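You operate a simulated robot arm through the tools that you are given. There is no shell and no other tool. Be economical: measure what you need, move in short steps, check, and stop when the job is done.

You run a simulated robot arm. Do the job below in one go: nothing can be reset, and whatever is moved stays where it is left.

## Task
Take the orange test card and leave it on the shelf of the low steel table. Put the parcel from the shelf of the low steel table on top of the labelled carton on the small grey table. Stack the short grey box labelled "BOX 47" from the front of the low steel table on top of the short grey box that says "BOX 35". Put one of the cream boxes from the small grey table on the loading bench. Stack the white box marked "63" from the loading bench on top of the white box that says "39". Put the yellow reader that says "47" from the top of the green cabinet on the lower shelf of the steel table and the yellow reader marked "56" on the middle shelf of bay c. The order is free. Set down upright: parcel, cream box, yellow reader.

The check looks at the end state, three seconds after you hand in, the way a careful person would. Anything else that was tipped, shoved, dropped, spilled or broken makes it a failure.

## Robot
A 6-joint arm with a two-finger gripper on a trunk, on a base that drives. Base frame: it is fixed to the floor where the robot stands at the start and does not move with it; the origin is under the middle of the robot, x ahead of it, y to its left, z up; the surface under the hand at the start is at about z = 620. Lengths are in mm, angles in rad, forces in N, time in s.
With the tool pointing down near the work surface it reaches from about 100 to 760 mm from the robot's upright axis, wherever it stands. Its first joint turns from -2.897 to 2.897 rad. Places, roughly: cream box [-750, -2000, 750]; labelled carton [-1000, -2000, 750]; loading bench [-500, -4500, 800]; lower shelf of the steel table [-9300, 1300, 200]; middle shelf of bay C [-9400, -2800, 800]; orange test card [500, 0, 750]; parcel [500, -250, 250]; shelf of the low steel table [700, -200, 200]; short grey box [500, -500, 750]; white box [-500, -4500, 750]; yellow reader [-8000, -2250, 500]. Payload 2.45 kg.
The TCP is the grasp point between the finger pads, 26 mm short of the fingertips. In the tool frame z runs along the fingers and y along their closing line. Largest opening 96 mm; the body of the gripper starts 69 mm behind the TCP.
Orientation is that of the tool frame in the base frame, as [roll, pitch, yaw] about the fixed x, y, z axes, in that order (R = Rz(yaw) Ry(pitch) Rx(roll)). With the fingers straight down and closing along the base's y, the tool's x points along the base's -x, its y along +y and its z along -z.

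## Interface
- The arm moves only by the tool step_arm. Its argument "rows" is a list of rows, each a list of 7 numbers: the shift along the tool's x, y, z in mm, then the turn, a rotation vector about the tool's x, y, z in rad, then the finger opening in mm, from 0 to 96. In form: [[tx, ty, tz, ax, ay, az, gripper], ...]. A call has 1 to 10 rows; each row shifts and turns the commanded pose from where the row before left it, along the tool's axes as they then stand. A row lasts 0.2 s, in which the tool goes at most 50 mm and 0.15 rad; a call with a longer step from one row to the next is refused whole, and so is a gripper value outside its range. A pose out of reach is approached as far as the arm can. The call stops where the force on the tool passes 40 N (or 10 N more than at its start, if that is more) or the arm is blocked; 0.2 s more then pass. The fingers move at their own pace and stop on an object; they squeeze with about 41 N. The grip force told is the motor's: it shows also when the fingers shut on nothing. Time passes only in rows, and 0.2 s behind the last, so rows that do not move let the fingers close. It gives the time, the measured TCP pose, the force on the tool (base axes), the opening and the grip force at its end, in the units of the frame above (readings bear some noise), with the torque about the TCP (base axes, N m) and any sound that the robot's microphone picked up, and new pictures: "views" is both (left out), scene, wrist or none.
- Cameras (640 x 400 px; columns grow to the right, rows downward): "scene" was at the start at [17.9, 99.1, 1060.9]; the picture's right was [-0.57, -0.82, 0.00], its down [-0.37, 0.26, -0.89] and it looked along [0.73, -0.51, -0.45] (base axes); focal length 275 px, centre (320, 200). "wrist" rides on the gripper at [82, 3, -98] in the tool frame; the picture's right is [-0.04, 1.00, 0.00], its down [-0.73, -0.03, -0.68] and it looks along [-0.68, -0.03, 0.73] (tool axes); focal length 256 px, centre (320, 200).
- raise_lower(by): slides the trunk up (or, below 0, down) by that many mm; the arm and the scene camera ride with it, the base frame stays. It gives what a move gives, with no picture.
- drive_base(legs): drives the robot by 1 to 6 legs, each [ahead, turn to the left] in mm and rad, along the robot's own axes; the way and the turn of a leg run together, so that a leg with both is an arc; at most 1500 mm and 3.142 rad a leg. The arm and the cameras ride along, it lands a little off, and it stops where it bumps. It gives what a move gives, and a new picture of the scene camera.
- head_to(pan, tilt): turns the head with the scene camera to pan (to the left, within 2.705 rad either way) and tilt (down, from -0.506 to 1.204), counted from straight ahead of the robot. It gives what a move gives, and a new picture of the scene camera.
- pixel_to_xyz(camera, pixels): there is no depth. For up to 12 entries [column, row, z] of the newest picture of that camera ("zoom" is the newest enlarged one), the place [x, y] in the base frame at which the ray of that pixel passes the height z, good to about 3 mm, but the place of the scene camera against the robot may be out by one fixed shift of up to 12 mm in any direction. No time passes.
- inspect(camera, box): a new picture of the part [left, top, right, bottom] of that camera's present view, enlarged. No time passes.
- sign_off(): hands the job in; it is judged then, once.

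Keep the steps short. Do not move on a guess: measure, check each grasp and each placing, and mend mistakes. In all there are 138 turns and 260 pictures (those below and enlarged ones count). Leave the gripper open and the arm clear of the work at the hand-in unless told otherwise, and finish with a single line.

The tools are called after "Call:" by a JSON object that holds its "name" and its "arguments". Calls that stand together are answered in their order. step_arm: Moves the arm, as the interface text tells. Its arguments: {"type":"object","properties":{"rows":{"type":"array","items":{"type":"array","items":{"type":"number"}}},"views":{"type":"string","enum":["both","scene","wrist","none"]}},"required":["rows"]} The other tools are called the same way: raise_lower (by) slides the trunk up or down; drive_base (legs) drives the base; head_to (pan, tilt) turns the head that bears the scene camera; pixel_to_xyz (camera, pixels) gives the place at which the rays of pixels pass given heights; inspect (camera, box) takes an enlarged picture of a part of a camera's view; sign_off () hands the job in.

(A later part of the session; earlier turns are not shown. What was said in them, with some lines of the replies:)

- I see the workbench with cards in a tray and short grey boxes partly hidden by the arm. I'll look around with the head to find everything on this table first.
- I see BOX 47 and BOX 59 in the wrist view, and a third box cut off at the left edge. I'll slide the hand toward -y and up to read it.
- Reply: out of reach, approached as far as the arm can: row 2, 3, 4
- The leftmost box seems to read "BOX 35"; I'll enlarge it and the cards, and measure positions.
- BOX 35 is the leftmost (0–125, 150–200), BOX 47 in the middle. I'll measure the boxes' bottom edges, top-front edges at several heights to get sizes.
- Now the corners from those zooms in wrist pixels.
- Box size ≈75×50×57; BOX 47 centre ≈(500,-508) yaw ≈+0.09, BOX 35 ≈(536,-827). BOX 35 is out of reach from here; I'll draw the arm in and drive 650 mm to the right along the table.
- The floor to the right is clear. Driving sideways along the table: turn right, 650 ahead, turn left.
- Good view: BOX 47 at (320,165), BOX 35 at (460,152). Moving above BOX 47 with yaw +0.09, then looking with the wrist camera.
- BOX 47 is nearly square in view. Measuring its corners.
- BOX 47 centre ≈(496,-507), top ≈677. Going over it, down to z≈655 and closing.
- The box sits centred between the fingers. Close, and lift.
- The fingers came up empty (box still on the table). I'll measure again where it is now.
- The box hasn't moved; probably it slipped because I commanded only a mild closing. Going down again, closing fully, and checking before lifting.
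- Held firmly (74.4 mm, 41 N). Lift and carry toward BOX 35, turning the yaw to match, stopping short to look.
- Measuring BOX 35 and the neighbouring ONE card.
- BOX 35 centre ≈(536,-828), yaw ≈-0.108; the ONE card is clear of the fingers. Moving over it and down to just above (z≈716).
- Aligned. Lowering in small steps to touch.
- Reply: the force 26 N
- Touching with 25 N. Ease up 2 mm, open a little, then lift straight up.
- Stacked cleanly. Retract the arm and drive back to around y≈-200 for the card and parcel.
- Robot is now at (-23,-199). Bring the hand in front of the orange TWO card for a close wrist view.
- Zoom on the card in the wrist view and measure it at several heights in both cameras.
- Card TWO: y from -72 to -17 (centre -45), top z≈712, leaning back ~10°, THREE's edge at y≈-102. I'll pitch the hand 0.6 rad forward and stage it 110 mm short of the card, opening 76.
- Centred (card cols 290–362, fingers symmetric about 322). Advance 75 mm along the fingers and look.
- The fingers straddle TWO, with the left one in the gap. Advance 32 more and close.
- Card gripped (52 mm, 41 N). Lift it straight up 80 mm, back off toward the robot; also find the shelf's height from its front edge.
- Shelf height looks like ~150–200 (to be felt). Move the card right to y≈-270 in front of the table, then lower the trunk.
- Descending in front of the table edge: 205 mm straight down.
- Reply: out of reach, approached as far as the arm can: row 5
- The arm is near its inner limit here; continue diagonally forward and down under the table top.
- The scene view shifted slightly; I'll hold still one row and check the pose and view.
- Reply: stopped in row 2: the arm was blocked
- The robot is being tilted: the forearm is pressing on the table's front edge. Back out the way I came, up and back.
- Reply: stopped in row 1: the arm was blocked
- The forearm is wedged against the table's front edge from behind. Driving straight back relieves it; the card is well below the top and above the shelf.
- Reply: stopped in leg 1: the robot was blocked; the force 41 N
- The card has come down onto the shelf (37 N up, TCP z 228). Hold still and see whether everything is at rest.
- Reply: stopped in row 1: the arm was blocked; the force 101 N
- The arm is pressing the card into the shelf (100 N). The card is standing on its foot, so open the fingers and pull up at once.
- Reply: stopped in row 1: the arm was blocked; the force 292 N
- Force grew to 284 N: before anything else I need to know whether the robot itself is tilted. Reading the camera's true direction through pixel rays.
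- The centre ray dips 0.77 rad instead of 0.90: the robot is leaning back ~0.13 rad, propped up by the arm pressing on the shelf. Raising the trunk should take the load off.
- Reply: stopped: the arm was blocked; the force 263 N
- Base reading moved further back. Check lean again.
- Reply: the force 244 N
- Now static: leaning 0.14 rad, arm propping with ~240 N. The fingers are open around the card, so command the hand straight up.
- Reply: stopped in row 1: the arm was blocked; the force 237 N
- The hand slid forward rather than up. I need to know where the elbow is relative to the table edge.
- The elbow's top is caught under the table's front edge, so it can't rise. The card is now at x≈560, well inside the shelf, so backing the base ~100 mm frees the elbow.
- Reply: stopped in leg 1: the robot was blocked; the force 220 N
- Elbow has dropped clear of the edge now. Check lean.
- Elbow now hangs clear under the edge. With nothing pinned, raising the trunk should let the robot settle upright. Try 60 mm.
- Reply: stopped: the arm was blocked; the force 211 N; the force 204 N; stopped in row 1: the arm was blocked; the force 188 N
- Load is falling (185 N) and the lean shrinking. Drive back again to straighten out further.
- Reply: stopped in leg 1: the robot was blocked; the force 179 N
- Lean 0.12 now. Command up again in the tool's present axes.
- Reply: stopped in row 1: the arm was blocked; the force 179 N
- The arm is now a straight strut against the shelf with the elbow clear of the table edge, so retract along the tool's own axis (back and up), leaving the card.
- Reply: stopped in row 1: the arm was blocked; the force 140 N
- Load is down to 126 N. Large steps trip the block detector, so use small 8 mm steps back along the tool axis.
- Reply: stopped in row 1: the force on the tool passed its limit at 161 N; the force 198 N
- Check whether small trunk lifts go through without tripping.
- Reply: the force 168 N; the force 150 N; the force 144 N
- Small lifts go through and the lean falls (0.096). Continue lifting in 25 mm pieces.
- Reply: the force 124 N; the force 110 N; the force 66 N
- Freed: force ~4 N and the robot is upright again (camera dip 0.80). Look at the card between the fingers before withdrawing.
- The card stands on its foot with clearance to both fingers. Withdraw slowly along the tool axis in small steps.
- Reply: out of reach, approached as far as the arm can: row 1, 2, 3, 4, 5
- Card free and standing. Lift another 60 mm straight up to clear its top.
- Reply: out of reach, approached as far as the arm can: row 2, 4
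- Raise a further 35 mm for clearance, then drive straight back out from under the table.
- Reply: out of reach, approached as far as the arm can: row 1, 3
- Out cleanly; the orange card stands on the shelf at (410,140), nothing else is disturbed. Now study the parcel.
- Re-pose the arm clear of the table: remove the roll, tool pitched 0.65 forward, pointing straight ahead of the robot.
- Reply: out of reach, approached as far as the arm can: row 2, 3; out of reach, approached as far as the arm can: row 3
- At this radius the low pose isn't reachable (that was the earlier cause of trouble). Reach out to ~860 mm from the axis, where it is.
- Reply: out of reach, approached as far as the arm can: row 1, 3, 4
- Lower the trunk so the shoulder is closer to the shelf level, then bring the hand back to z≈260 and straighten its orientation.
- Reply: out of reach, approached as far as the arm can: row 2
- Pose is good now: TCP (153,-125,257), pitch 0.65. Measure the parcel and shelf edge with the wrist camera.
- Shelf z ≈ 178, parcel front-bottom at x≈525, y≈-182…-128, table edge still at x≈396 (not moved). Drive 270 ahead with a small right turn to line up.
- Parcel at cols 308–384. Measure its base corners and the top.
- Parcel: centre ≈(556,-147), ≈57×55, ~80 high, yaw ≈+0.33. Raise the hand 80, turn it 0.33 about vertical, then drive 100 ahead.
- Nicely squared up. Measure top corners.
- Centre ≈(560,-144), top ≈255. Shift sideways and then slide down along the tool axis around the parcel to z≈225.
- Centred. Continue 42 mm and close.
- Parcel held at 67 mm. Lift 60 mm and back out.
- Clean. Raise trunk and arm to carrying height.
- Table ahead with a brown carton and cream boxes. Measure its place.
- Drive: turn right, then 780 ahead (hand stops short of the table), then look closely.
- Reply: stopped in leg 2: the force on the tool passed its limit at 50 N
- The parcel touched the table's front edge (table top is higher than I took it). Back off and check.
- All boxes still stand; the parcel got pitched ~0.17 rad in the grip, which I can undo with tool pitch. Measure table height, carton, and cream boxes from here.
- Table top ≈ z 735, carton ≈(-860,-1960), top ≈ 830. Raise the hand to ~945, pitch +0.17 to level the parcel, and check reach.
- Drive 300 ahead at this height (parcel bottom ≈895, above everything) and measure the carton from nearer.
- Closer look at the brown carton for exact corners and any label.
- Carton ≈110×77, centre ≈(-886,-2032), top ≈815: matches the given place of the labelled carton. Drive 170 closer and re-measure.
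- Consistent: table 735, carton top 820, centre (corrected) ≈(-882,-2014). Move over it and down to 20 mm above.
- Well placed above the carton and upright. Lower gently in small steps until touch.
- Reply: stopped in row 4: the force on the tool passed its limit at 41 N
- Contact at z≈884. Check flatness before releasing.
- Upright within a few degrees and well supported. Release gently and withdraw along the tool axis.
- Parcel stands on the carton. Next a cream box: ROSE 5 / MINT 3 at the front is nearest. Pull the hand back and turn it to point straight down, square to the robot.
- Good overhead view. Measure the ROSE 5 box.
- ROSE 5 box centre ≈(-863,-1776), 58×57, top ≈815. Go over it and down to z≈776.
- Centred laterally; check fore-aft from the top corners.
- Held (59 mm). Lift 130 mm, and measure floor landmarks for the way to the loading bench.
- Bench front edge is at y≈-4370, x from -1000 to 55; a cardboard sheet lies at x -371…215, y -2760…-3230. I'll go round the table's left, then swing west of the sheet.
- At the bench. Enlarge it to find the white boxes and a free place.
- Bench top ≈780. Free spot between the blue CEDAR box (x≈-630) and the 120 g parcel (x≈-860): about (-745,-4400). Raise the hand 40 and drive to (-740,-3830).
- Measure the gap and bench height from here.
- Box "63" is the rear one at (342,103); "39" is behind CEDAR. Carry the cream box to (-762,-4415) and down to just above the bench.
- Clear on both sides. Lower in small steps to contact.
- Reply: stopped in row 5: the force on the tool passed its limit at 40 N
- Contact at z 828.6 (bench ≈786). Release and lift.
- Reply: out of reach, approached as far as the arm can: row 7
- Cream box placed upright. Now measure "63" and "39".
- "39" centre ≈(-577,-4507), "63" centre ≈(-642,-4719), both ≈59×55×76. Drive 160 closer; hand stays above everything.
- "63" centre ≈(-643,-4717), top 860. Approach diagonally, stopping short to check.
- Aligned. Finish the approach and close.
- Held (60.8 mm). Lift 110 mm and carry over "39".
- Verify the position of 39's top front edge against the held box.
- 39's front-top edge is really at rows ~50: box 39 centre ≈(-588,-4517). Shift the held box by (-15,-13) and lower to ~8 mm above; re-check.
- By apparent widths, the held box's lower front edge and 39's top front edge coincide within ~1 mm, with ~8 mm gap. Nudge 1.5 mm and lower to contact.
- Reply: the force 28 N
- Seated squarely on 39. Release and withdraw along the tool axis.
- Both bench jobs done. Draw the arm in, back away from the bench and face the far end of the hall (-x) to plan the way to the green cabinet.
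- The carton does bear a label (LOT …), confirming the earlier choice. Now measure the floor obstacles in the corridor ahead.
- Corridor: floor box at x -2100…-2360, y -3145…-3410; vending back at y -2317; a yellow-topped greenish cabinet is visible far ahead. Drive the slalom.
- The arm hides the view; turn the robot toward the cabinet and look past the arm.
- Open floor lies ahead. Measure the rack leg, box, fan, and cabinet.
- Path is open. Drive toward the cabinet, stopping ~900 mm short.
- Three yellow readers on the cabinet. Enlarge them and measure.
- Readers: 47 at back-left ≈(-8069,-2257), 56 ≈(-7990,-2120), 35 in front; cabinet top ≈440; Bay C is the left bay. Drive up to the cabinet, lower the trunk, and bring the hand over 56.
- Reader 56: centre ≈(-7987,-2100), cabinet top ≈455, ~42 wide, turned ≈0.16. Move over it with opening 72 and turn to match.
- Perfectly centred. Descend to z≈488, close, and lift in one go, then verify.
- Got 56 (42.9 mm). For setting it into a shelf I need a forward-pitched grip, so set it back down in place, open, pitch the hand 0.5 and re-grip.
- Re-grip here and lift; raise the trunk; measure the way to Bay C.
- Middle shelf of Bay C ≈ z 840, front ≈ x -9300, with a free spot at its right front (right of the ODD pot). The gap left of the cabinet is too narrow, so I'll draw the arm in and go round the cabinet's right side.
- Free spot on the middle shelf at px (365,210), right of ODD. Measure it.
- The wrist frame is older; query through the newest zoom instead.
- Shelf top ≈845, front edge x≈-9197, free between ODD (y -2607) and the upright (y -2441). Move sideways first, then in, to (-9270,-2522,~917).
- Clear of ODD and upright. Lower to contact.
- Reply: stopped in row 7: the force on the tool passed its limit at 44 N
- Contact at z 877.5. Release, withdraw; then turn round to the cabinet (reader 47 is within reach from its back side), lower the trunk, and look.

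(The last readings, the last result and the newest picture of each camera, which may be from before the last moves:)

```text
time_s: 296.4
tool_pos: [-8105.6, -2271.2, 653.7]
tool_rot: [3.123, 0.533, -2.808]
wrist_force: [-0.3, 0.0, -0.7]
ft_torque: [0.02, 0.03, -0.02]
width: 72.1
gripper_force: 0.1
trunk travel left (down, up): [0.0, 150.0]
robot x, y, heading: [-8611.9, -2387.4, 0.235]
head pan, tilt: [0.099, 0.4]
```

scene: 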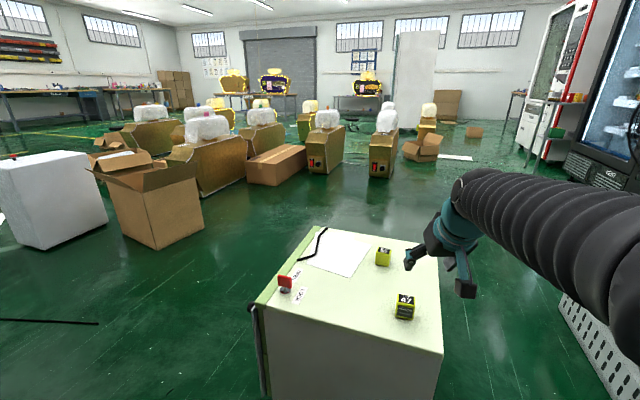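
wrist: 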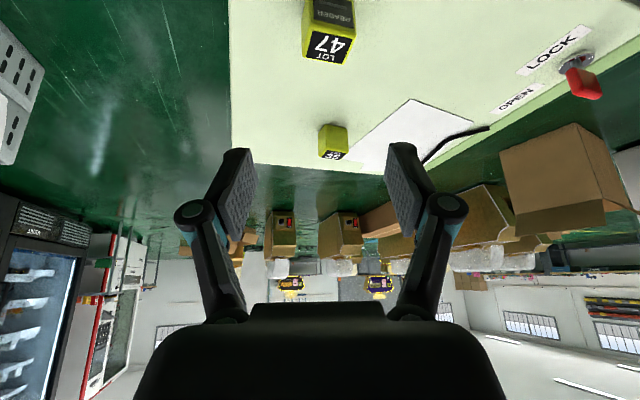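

47 is right ahead (303–353, 0–65 in the wrist view). Measure it, and at the same time look toward the steel table.

Call:
{"name": "pixel_to_xyz", "arguments": {"camera": "wrist", "pixels": [[305, 30, 503], [353, 34, 503], [312, 61, 503], [345, 66, 503], [303, 4, 455], [312, 30, 503], [345, 33, 503]]}}

Call:
{"name": "inspect", "arguments": {"camera": "wrist", "box": [270, 0, 390, 90]}}

Call:
{"name": "head_to", "arguments": {"pan": 1.5, "tilt": 0.35}}

```text
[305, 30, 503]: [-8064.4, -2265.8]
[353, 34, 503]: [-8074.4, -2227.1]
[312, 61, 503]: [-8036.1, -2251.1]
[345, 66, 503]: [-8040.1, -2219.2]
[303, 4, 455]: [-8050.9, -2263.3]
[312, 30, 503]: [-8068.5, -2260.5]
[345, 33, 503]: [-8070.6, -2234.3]
```

```text
4.44 times, centred on (330, 45) of wrist
```

zoom: 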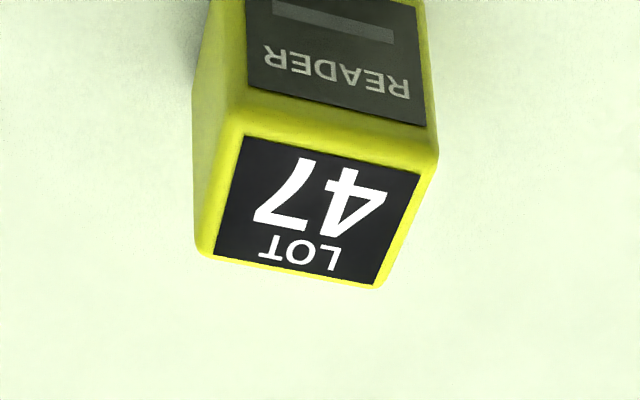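

```text
time_s: 297.9
tool_pos: [-8105.1, -2270.3, 654.1]
tool_rot: [3.122, 0.531, -2.809]
wrist_force: [-0.1, -0.5, 0.5]
ft_torque: [0.03, 0.01, -0.03]
width: 72.0
gripper_force: 0.1
trunk travel left (down, up): [0.0, 150.0]
robot x, y, heading: [-8612.2, -2384.3, 0.243]
head pan, tilt: [1.499, 0.351]
```

scene: 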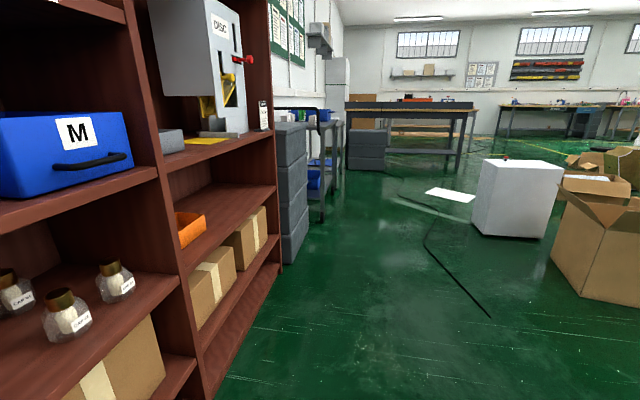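

Reader 47 is square to the room: centre ≈(-8056,-2243). Turn the hand to face +x at pitch 0.65, slide down around it, close and lift; meanwhile inspect the steel table in the distance.

Call:
{"name": "inspect", "arguments": {"camera": "scene", "box": [260, 70, 560, 250]}}

Call:
{"name": "pixel_to_xyz", "arguments": {"camera": "scene", "pixels": [[382, 170, 0], [350, 168, 0], [456, 168, 0], [441, 172, 0], [296, 262, 0], [323, 222, 0], [340, 190, 0], [474, 230, 0], [425, 192, 0], [388, 153, 200], [458, 155, 200]]}}

Call:
{"name": "step_arm", "arguments": {"rows": [[0, 0, 0, 0.056, -0.04, 0.096, 72], [0, 0, 0, 0.056, -0.04, 0.096, 72], [0, 0, 0, 0.057, -0.04, 0.096, 72], [30, 13.9, 0, 0, 0, 0, 72], [30, 13.9, 0, 0, 0, 0, 72], [0, 0, 40, 0, 0, 0, 72], [0, 0, 40, 0, 0, 0, 72], [0, 0, 35, 0, 0, 0, 72], [0, 0, 20, 0, 0, 0, 72], [0, 0, 0, 0, 0, 0, 72]], "views": "wrist"}}

```text
2.13 times, centred on (410, 160) of scene
```

zoom: 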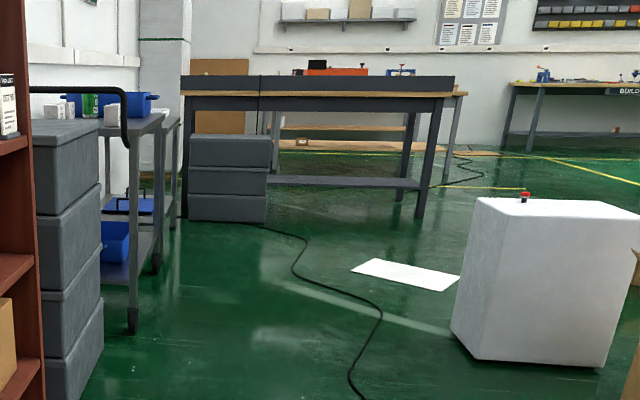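

```text
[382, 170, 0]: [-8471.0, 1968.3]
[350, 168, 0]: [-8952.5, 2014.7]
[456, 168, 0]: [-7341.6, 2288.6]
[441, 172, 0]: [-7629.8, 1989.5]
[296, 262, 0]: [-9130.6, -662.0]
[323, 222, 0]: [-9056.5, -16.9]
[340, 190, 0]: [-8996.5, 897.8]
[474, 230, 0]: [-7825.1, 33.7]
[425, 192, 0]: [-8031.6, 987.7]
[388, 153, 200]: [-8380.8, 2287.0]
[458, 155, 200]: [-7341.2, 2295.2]
```

```text
time_s: 300.1
tool_pos: [-8070.0, -2236.9, 512.0]
tool_rot: [3.097, 0.644, 3.126]
wrist_force: [0.5, 0.5, 0.4]
ft_torque: [0.01, 0.04, 0.0]
width: 72.2
gripper_force: 0.0
trunk travel left (down, up): [0.0, 150.0]
robot x, y, heading: [-8610.4, -2384.8, 0.241]
head pan, tilt: [1.499, 0.351]
```

wrist: 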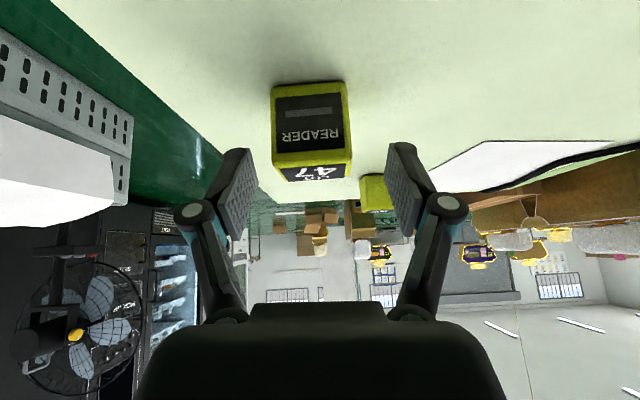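

Nearly centred. Finish, close, lift; then drive along the aisle to the steel table and look.

Call:
{"name": "step_arm", "arguments": {"rows": [[2, -3, 13, 0, 0, 0, 72], [0, 0, 13, 0, 0, 0, 72], [0, 0, 0, 0, 0, 0, 72], [0, 0, 0, 0, 0, 0, 0], [0, 0, 0, 0, 0, 0, 0], [0, 0, 0, 0, 0, 0, 0], [-9, 0, -12, 0, 0, 0, 0], [-24, 0, -32, 0, 0, 0, 0], [-24, 0, -32, 0, 0, 0, 0], [-24, 0, -32, 0, 0, 0, 0]], "views": "wrist"}}

Call:
{"name": "drive_base", "arguments": {"legs": [[0, 1.273], [1500, 0], [1500, 0], [690, 0], [0, 1.628]]}}

Call:
{"name": "head_to", "arguments": {"pan": 0.0, "tilt": 0.6}}

Call:
{"name": "inspect", "arguments": {"camera": "scene", "box": [0, 0, 640, 400]}}

```text
time_s: 302.3
tool_pos: [-8055.6, -2245.0, 624.7]
tool_rot: [3.099, 0.643, 3.125]
wrist_force: [-0.3, -0.4, -0.8]
ft_torque: [-0.01, 0.01, 0.01]
width: 42.9
gripper_force: 40.7
trunk travel left (down, up): [0.0, 150.0]
robot x, y, heading: [-8613.7, -2384.6, 0.237]
head pan, tilt: [1.499, 0.351]
```

wrist: 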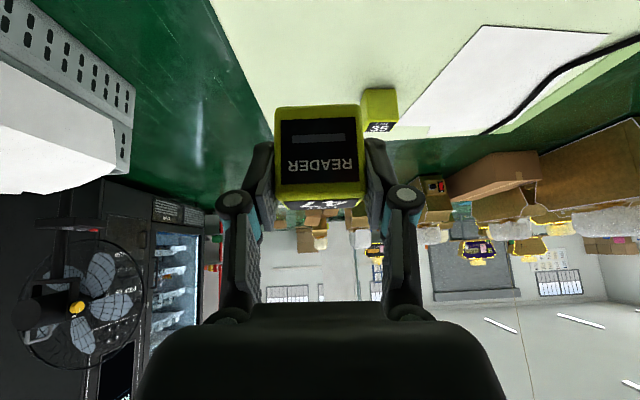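

```text
time_s: 327.4
tool_pos: [-8820.2, 1398.3, 626.5]
tool_rot: [3.099, 0.643, -0.343]
wrist_force: [-1.1, 1.0, -0.7]
ft_torque: [0.01, -0.02, 0.05]
width: 43.1
gripper_force: 41.0
trunk travel left (down, up): [0.0, 150.0]
robot x, y, heading: [-8248.3, 1350.3, 3.048]
head pan, tilt: [1.499, 0.351]
```

scene: 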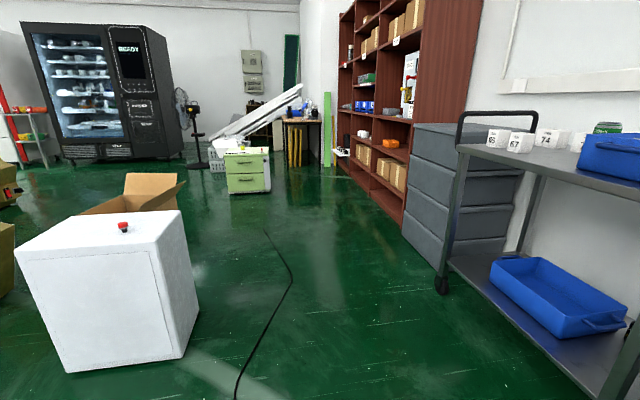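

```text
time_s: 329.0
tool_pos: [-8820.3, 1397.3, 626.2]
tool_rot: [3.098, 0.644, -0.344]
wrist_force: [0.1, -0.3, -0.9]
ft_torque: [0.04, 0.01, 0.01]
width: 43.1
gripper_force: 41.3
trunk travel left (down, up): [0.0, 150.0]
robot x, y, heading: [-8248.8, 1353.7, 3.056]
head pan, tilt: [0.0, 0.6]
```

scene: 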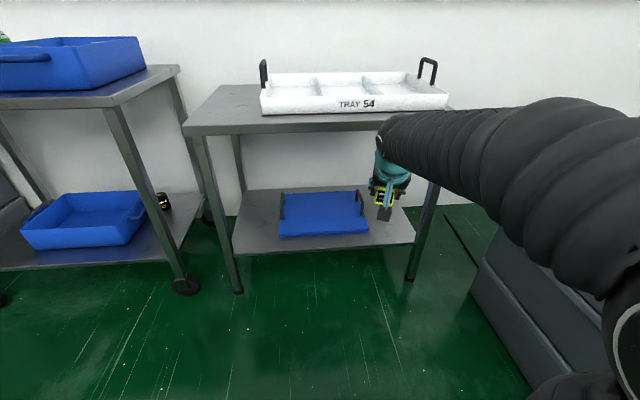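

```text
1.00 times, centred on (320, 200) of scene (not enlarged: the box is as wide or as high as the picture)
```

zoom: 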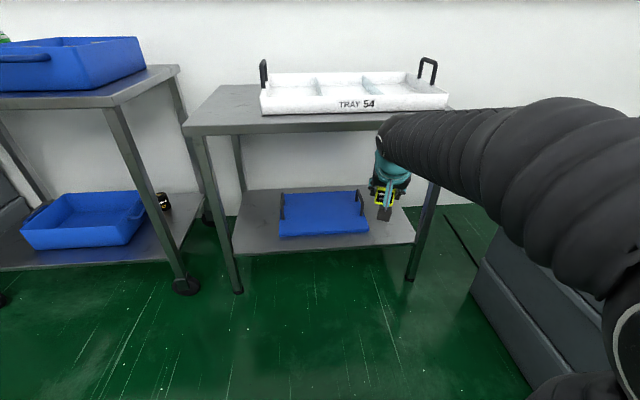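

The steel table with TRAY 54 is ahead; its lower shelf carries a blue tray with free room to its left and right. Measure, back up 150, and stretch the arm low in front.

Call:
{"name": "pixel_to_xyz", "arguments": {"camera": "scene", "pixels": [[238, 292, 0], [411, 280, 0], [330, 249, 150], [330, 249, 200], [330, 249, 250], [279, 237, 200], [369, 232, 200], [362, 192, 200], [414, 241, 200], [235, 252, 200], [392, 225, 200], [258, 235, 200]]}}

Call:
{"name": "inspect", "arguments": {"camera": "scene", "box": [220, 170, 440, 300]}}

Call:
{"name": "drive_base", "arguments": {"legs": [[-150, 0]]}}

Call:
{"name": "step_arm", "arguments": {"rows": [[-4, 7.7, 44.1, 0, 0, 0, 0], [-4, 7.7, 44.1, 0, 0, 0, 0], [-4, 7.7, 44.1, 0, 0, 0, 0], [-4, 7.7, 44.1, 0, 0, 0, 0], [-4, 7.7, 44.1, 0, 0, 0, 0], [-4, 7.7, 44.1, 0, 0, 0, 0], [-4, 7.7, 44.1, 0, 0, 0, 0], [-4, 7.7, 44.1, 0, 0, 0, 0], [-4, 7.7, 44.1, 0, 0, 0, 0], [0, 0, 0, 0, 0, 0, 0]], "views": "both"}}

```text
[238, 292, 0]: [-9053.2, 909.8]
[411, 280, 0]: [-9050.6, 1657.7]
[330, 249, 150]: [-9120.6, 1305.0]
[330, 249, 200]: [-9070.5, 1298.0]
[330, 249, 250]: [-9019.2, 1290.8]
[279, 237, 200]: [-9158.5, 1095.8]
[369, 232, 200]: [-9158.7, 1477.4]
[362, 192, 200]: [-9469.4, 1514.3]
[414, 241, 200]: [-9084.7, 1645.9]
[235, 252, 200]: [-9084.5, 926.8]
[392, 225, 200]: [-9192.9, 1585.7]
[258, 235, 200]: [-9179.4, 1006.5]
```

```text
2.91 times, centred on (330, 235) of scene
```

zoom: 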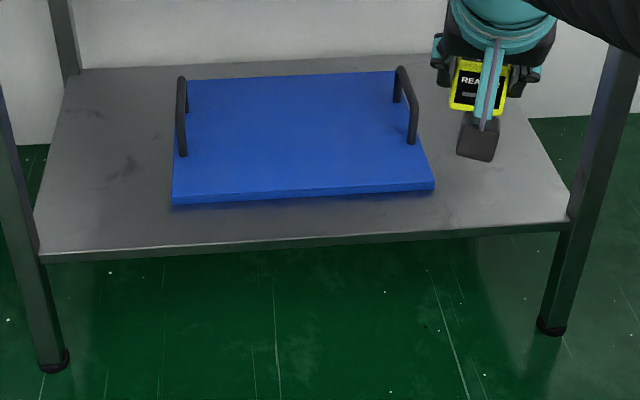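

```text
time_s: 330.4
tool_pos: [-8673.0, 1385.4, 625.5]
tool_rot: [3.099, 0.644, -0.344]
wrist_force: [-0.5, 0.4, 0.8]
ft_torque: [0.04, -0.05, 0.0]
width: 43.1
gripper_force: 41.3
trunk travel left (down, up): [0.0, 150.0]
robot x, y, heading: [-8104.8, 1342.0, 3.061]
head pan, tilt: [0.0, 0.6]
```

scene: 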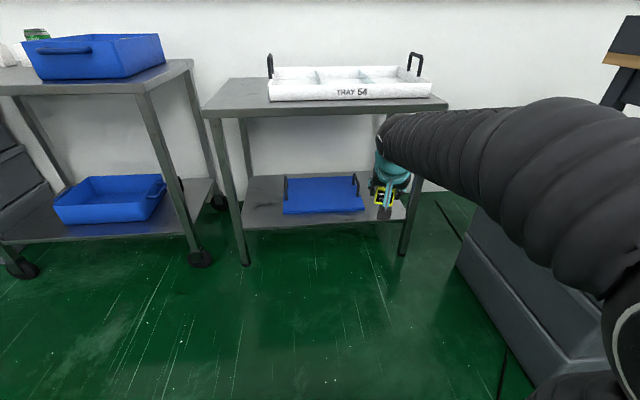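

```text
time_s: 332.6
tool_pos: [-8948.4, 1397.1, 332.5]
tool_rot: [3.1, 0.646, -0.342]
wrist_force: [-0.1, -0.2, -1.1]
ft_torque: [0.02, 0.01, 0.03]
width: 43.2
gripper_force: 40.9
trunk travel left (down, up): [0.0, 150.0]
robot x, y, heading: [-8099.8, 1336.7, 3.052]
head pan, tilt: [0.0, 0.6]
```

scene: 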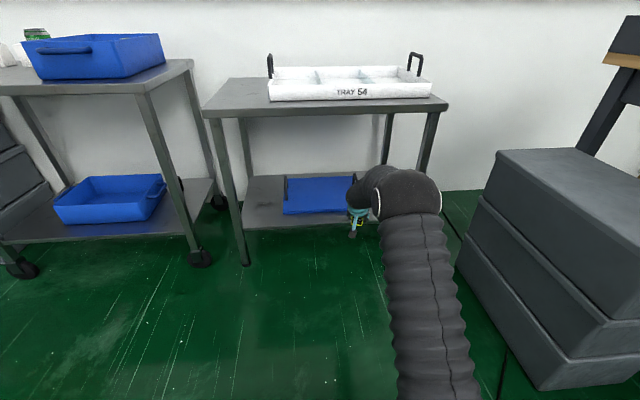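
wrist: 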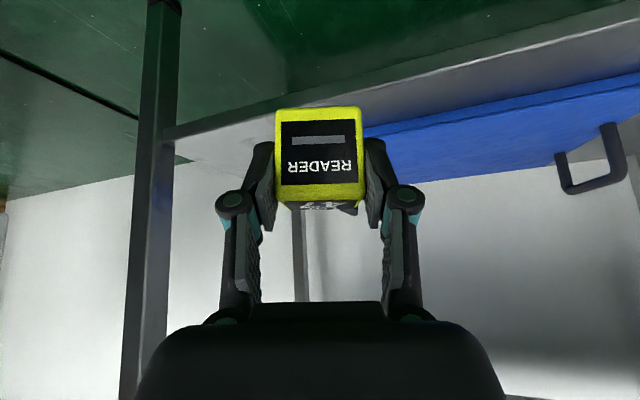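

Shelf front x≈-9065, z≈205; tray occupies y 1096–1500, so the right bay (y≈1565) is free. Shift the hand to the right, down 30, drive 200 in, and look.

Call:
{"name": "step_arm", "arguments": {"rows": [[-10, -35.3, 7.6, 0, 0, 0, 0], [-10, -35.3, 7.6, 0, 0, 0, 0], [-10, -35.3, 7.6, 0, 0, 0, 0], [-10, -35.3, 7.6, 0, 0, 0, 0], [15, 0, 20, 0, 0, 0, 0], [0, 0, 0, 0, 0, 0, 0]], "views": "none"}}

Call:
{"name": "drive_base", "arguments": {"legs": [[195, 0]]}}

Call:
{"name": "step_arm", "arguments": {"rows": [[0, 0, 0, 0, 0, 0, 0]], "views": "both"}}

Call:
{"name": "inspect", "arguments": {"camera": "scene", "box": [220, 150, 480, 310]}}

```text
time_s: 334.0
tool_pos: [-8954.0, 1542.1, 300.5]
tool_rot: [3.098, 0.646, -0.342]
wrist_force: [-0.2, 1.2, -1.8]
ft_torque: [-0.01, -0.02, 0.0]
width: 43.1
gripper_force: 41.4
trunk travel left (down, up): [0.0, 150.0]
robot x, y, heading: [-8103.0, 1338.4, 3.058]
head pan, tilt: [0.0, 0.6]
```

```text
time_s: 335.5
tool_pos: [-9148.2, 1555.3, 300.8]
tool_rot: [3.099, 0.645, -0.338]
wrist_force: [0.6, 0.0, -0.7]
ft_torque: [-0.03, 0.04, -0.06]
width: 43.1
gripper_force: 41.1
trunk travel left (down, up): [0.0, 150.0]
robot x, y, heading: [-8294.6, 1353.0, 3.056]
head pan, tilt: [0.0, 0.6]
```

scene: 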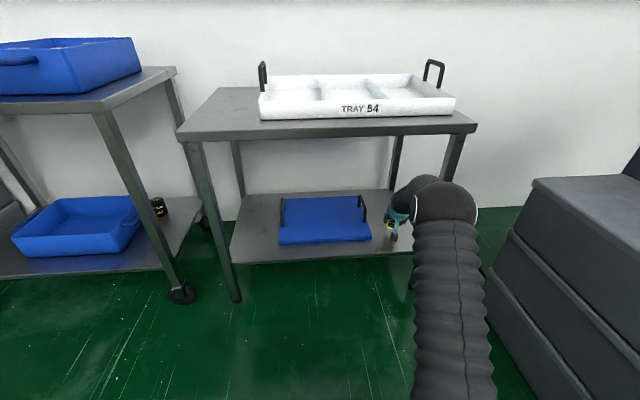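

```text
time_s: 335.9
tool_pos: [-9149.3, 1555.7, 300.0]
tool_rot: [3.1, 0.646, -0.339]
wrist_force: [0.7, -0.2, -0.7]
ft_torque: [-0.01, -0.03, 0.0]
width: 42.8
gripper_force: 41.7
trunk travel left (down, up): [0.0, 150.0]
robot x, y, heading: [-8292.5, 1354.1, 3.062]
head pan, tilt: [0.0, 0.6]
```

scene: 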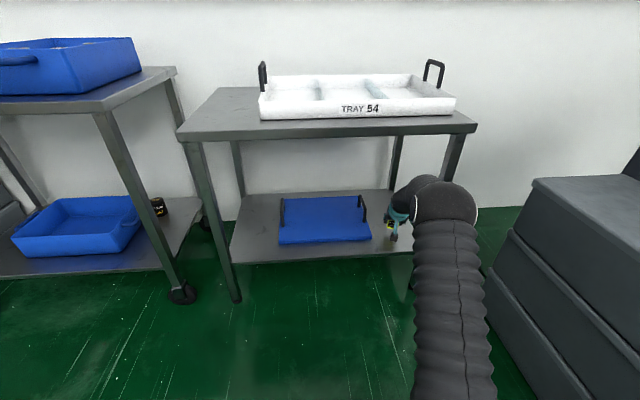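
wrist: 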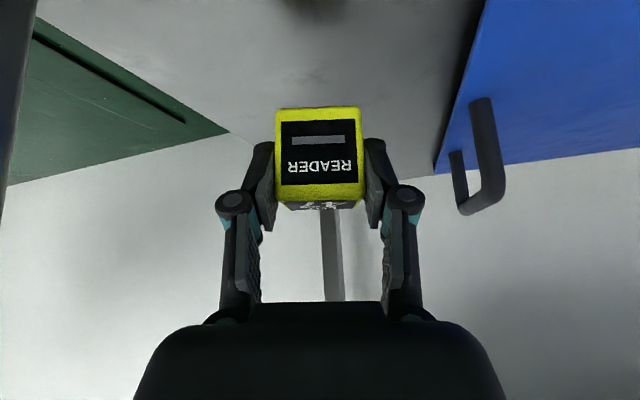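

```text
2.46 times, centred on (350, 230) of scene
```

zoom: 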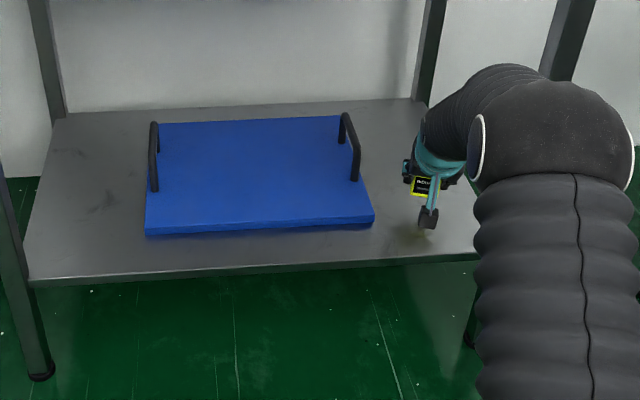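

Over bare shelf, clear of the tray. Lower to contact in small steps.

Call:
{"name": "step_arm", "arguments": {"rows": [[12, 0, 16, 0, 0, 0, 0], [9, 0, 12, 0, 0, 0, 0], [4.8, 0, 6.4, 0, 0, 0, 0], [2.2, 0, 3, 0, 0, 0, 0], [2.2, 0, 3, 0, 0, 0, 0], [2.2, 0, 3, 0, 0, 0, 0], [2.2, 0, 3, 0, 0, 0, 0], [2.2, 0, 3, 0, 0, 0, 0], [2.2, 0, 3, 0, 0, 0, 0], [2.2, 0, 3, 0, 0, 0, 0]], "views": "wrist"}}

```text
time_s: 337.7
tool_pos: [-9151.7, 1553.9, 248.9]
tool_rot: [3.097, 0.657, -0.34]
wrist_force: [5.4, -0.8, 15.0]
ft_torque: [0.34, -0.25, -0.12]
width: 43.3
gripper_force: 41.0
trunk travel left (down, up): [0.0, 150.0]
robot x, y, heading: [-8297.9, 1355.2, 3.058]
head pan, tilt: [0.0, 0.6]
stopped in row 8: the force on the tool passed its limit at 43 N (the readings are from after the stop); the commanded pose is now the measured one
5 turns are left
```

wrist: 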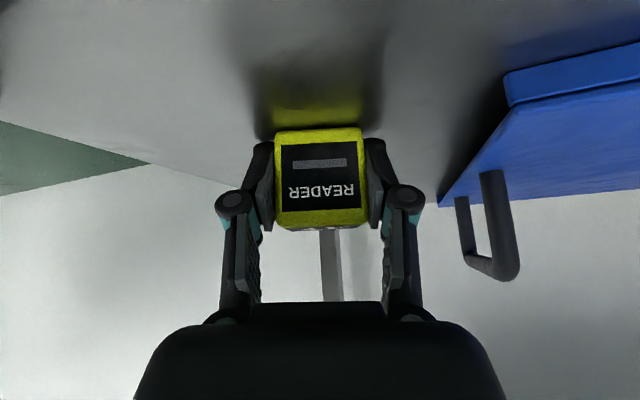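

Contact at z≈249, reader flat on the shelf. Release, withdraw along the tool, and back out; then view.

Call:
{"name": "step_arm", "arguments": {"rows": [[0, 0, 0, 0, 0, 0, 54], [0, 0, 0, 0, 0, 0, 66], [0, 0, 0, 0, 0, 0, 70], [0, 0, -20, 0, 0, 0, 70], [0, 0, -30, 0, 0, 0, 70], [0, 0, -35, 0, 0, 0, 70], [0, 0, 0, 0, 0, 0, 70]], "views": "wrist"}}

Call:
{"name": "drive_base", "arguments": {"legs": [[-450, 0]]}}

Call:
{"name": "inspect", "arguments": {"camera": "scene", "box": [200, 100, 440, 250]}}

```text
time_s: 339.3
tool_pos: [-9103.6, 1540.0, 312.8]
tool_rot: [3.098, 0.652, -0.339]
wrist_force: [-0.2, 0.1, 0.1]
ft_torque: [0.01, 0.0, -0.05]
width: 69.9
gripper_force: 0.1
trunk travel left (down, up): [0.0, 150.0]
robot x, y, heading: [-8294.3, 1353.5, 3.062]
head pan, tilt: [0.0, 0.6]
```

wrist: 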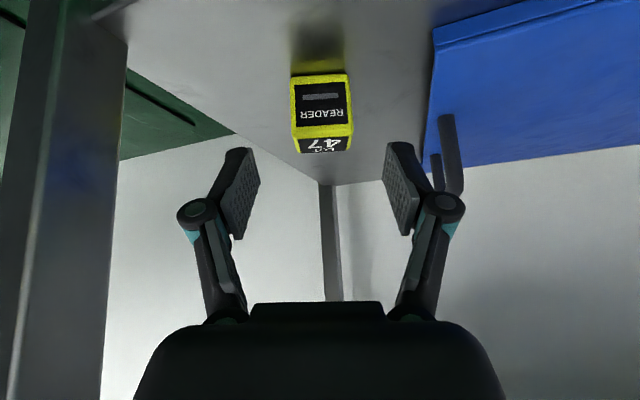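

```text
time_s: 342.1
tool_pos: [-8651.1, 1507.6, 312.9]
tool_rot: [3.097, 0.65, -0.348]
wrist_force: [0.1, -1.0, 0.5]
ft_torque: [-0.04, -0.03, 0.01]
width: 70.0
gripper_force: 0.0
trunk travel left (down, up): [0.0, 150.0]
robot x, y, heading: [-7845.6, 1314.8, 3.052]
head pan, tilt: [0.0, 0.6]
```

scene: 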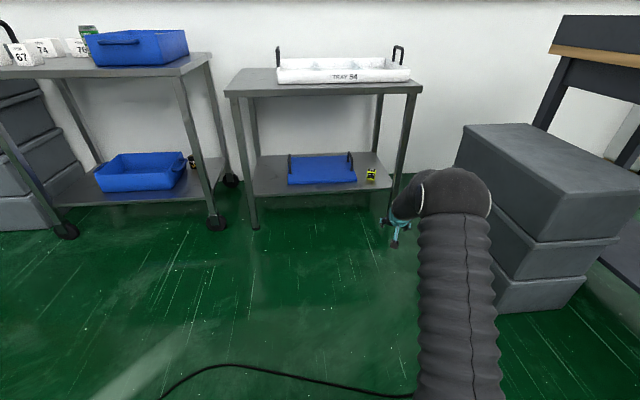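

```text
2.67 times, centred on (320, 175) of scene
4 turns are left
```

zoom: 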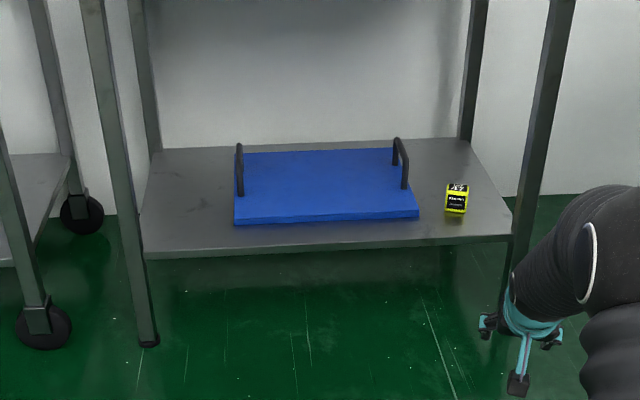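

Reader 47 stands upright on the lower shelf. One last look back at Bay C to verify reader 56, with the gripper opened fully.

Call:
{"name": "step_arm", "arguments": {"rows": [[0, 0, -20, 0, 0, 0, 96], [0, 0, 0, 0, 0, 0, 96]], "views": "none"}}

Call:
{"name": "head_to", "arguments": {"pan": 1.305, "tilt": 0.05}}

Call:
{"name": "inspect", "arguments": {"camera": "scene", "box": [270, 160, 370, 240]}}

```text
time_s: 342.7
tool_pos: [-8638.9, 1502.3, 327.8]
tool_rot: [3.098, 0.65, -0.347]
wrist_force: [0.0, -0.3, 0.1]
ft_torque: [-0.01, -0.02, -0.02]
width: 96.3
gripper_force: 0.0
trunk travel left (down, up): [0.0, 150.0]
robot x, y, heading: [-7844.4, 1311.8, 3.048]
head pan, tilt: [0.0, 0.6]
```

```text
time_s: 344.1
tool_pos: [-8640.2, 1503.6, 328.4]
tool_rot: [3.096, 0.65, -0.348]
wrist_force: [-0.1, 0.2, 0.0]
ft_torque: [-0.01, 0.0, 0.0]
width: 95.8
gripper_force: 0.1
trunk travel left (down, up): [0.0, 150.0]
robot x, y, heading: [-7840.3, 1315.9, 3.052]
head pan, tilt: [1.306, 0.051]
```

scene: 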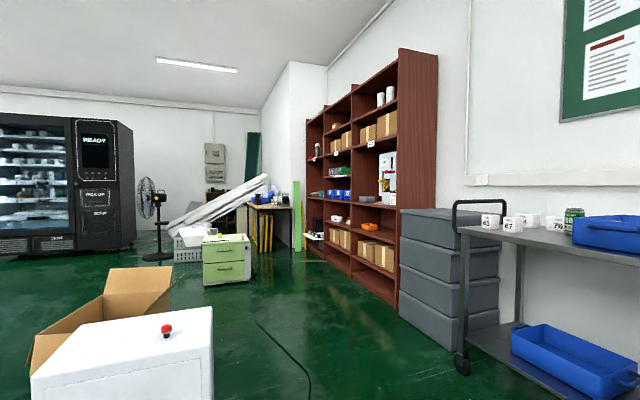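

```text
5.00 times, centred on (320, 200) of scene
3 turns are left
```

zoom: 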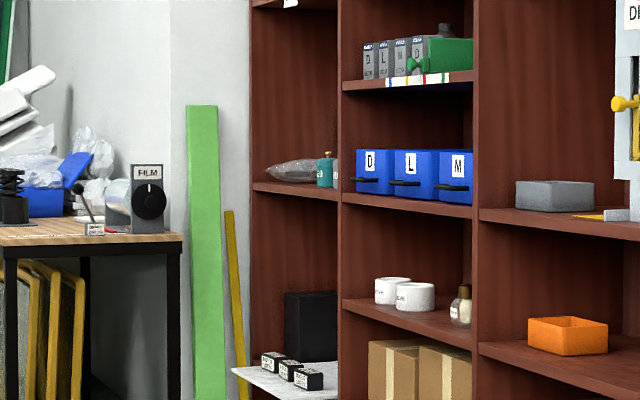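

From here the upright hides reader 56, so this look can't confirm it; I last saw it in place on the shelf after letting go. Everything else checked out, the gripper is open and the arm is clear, so I'm handing in.

Call:
{"name": "sign_off", "arguments": {}}

```text
The job is handed in.
```

I handed the job in with all seven placements made; reader 56 was only partly visible after I released it in Bay C, so I couldn't confirm it is upright, and the arm jammed under the low steel table while placing the orange card, with no visible damage.
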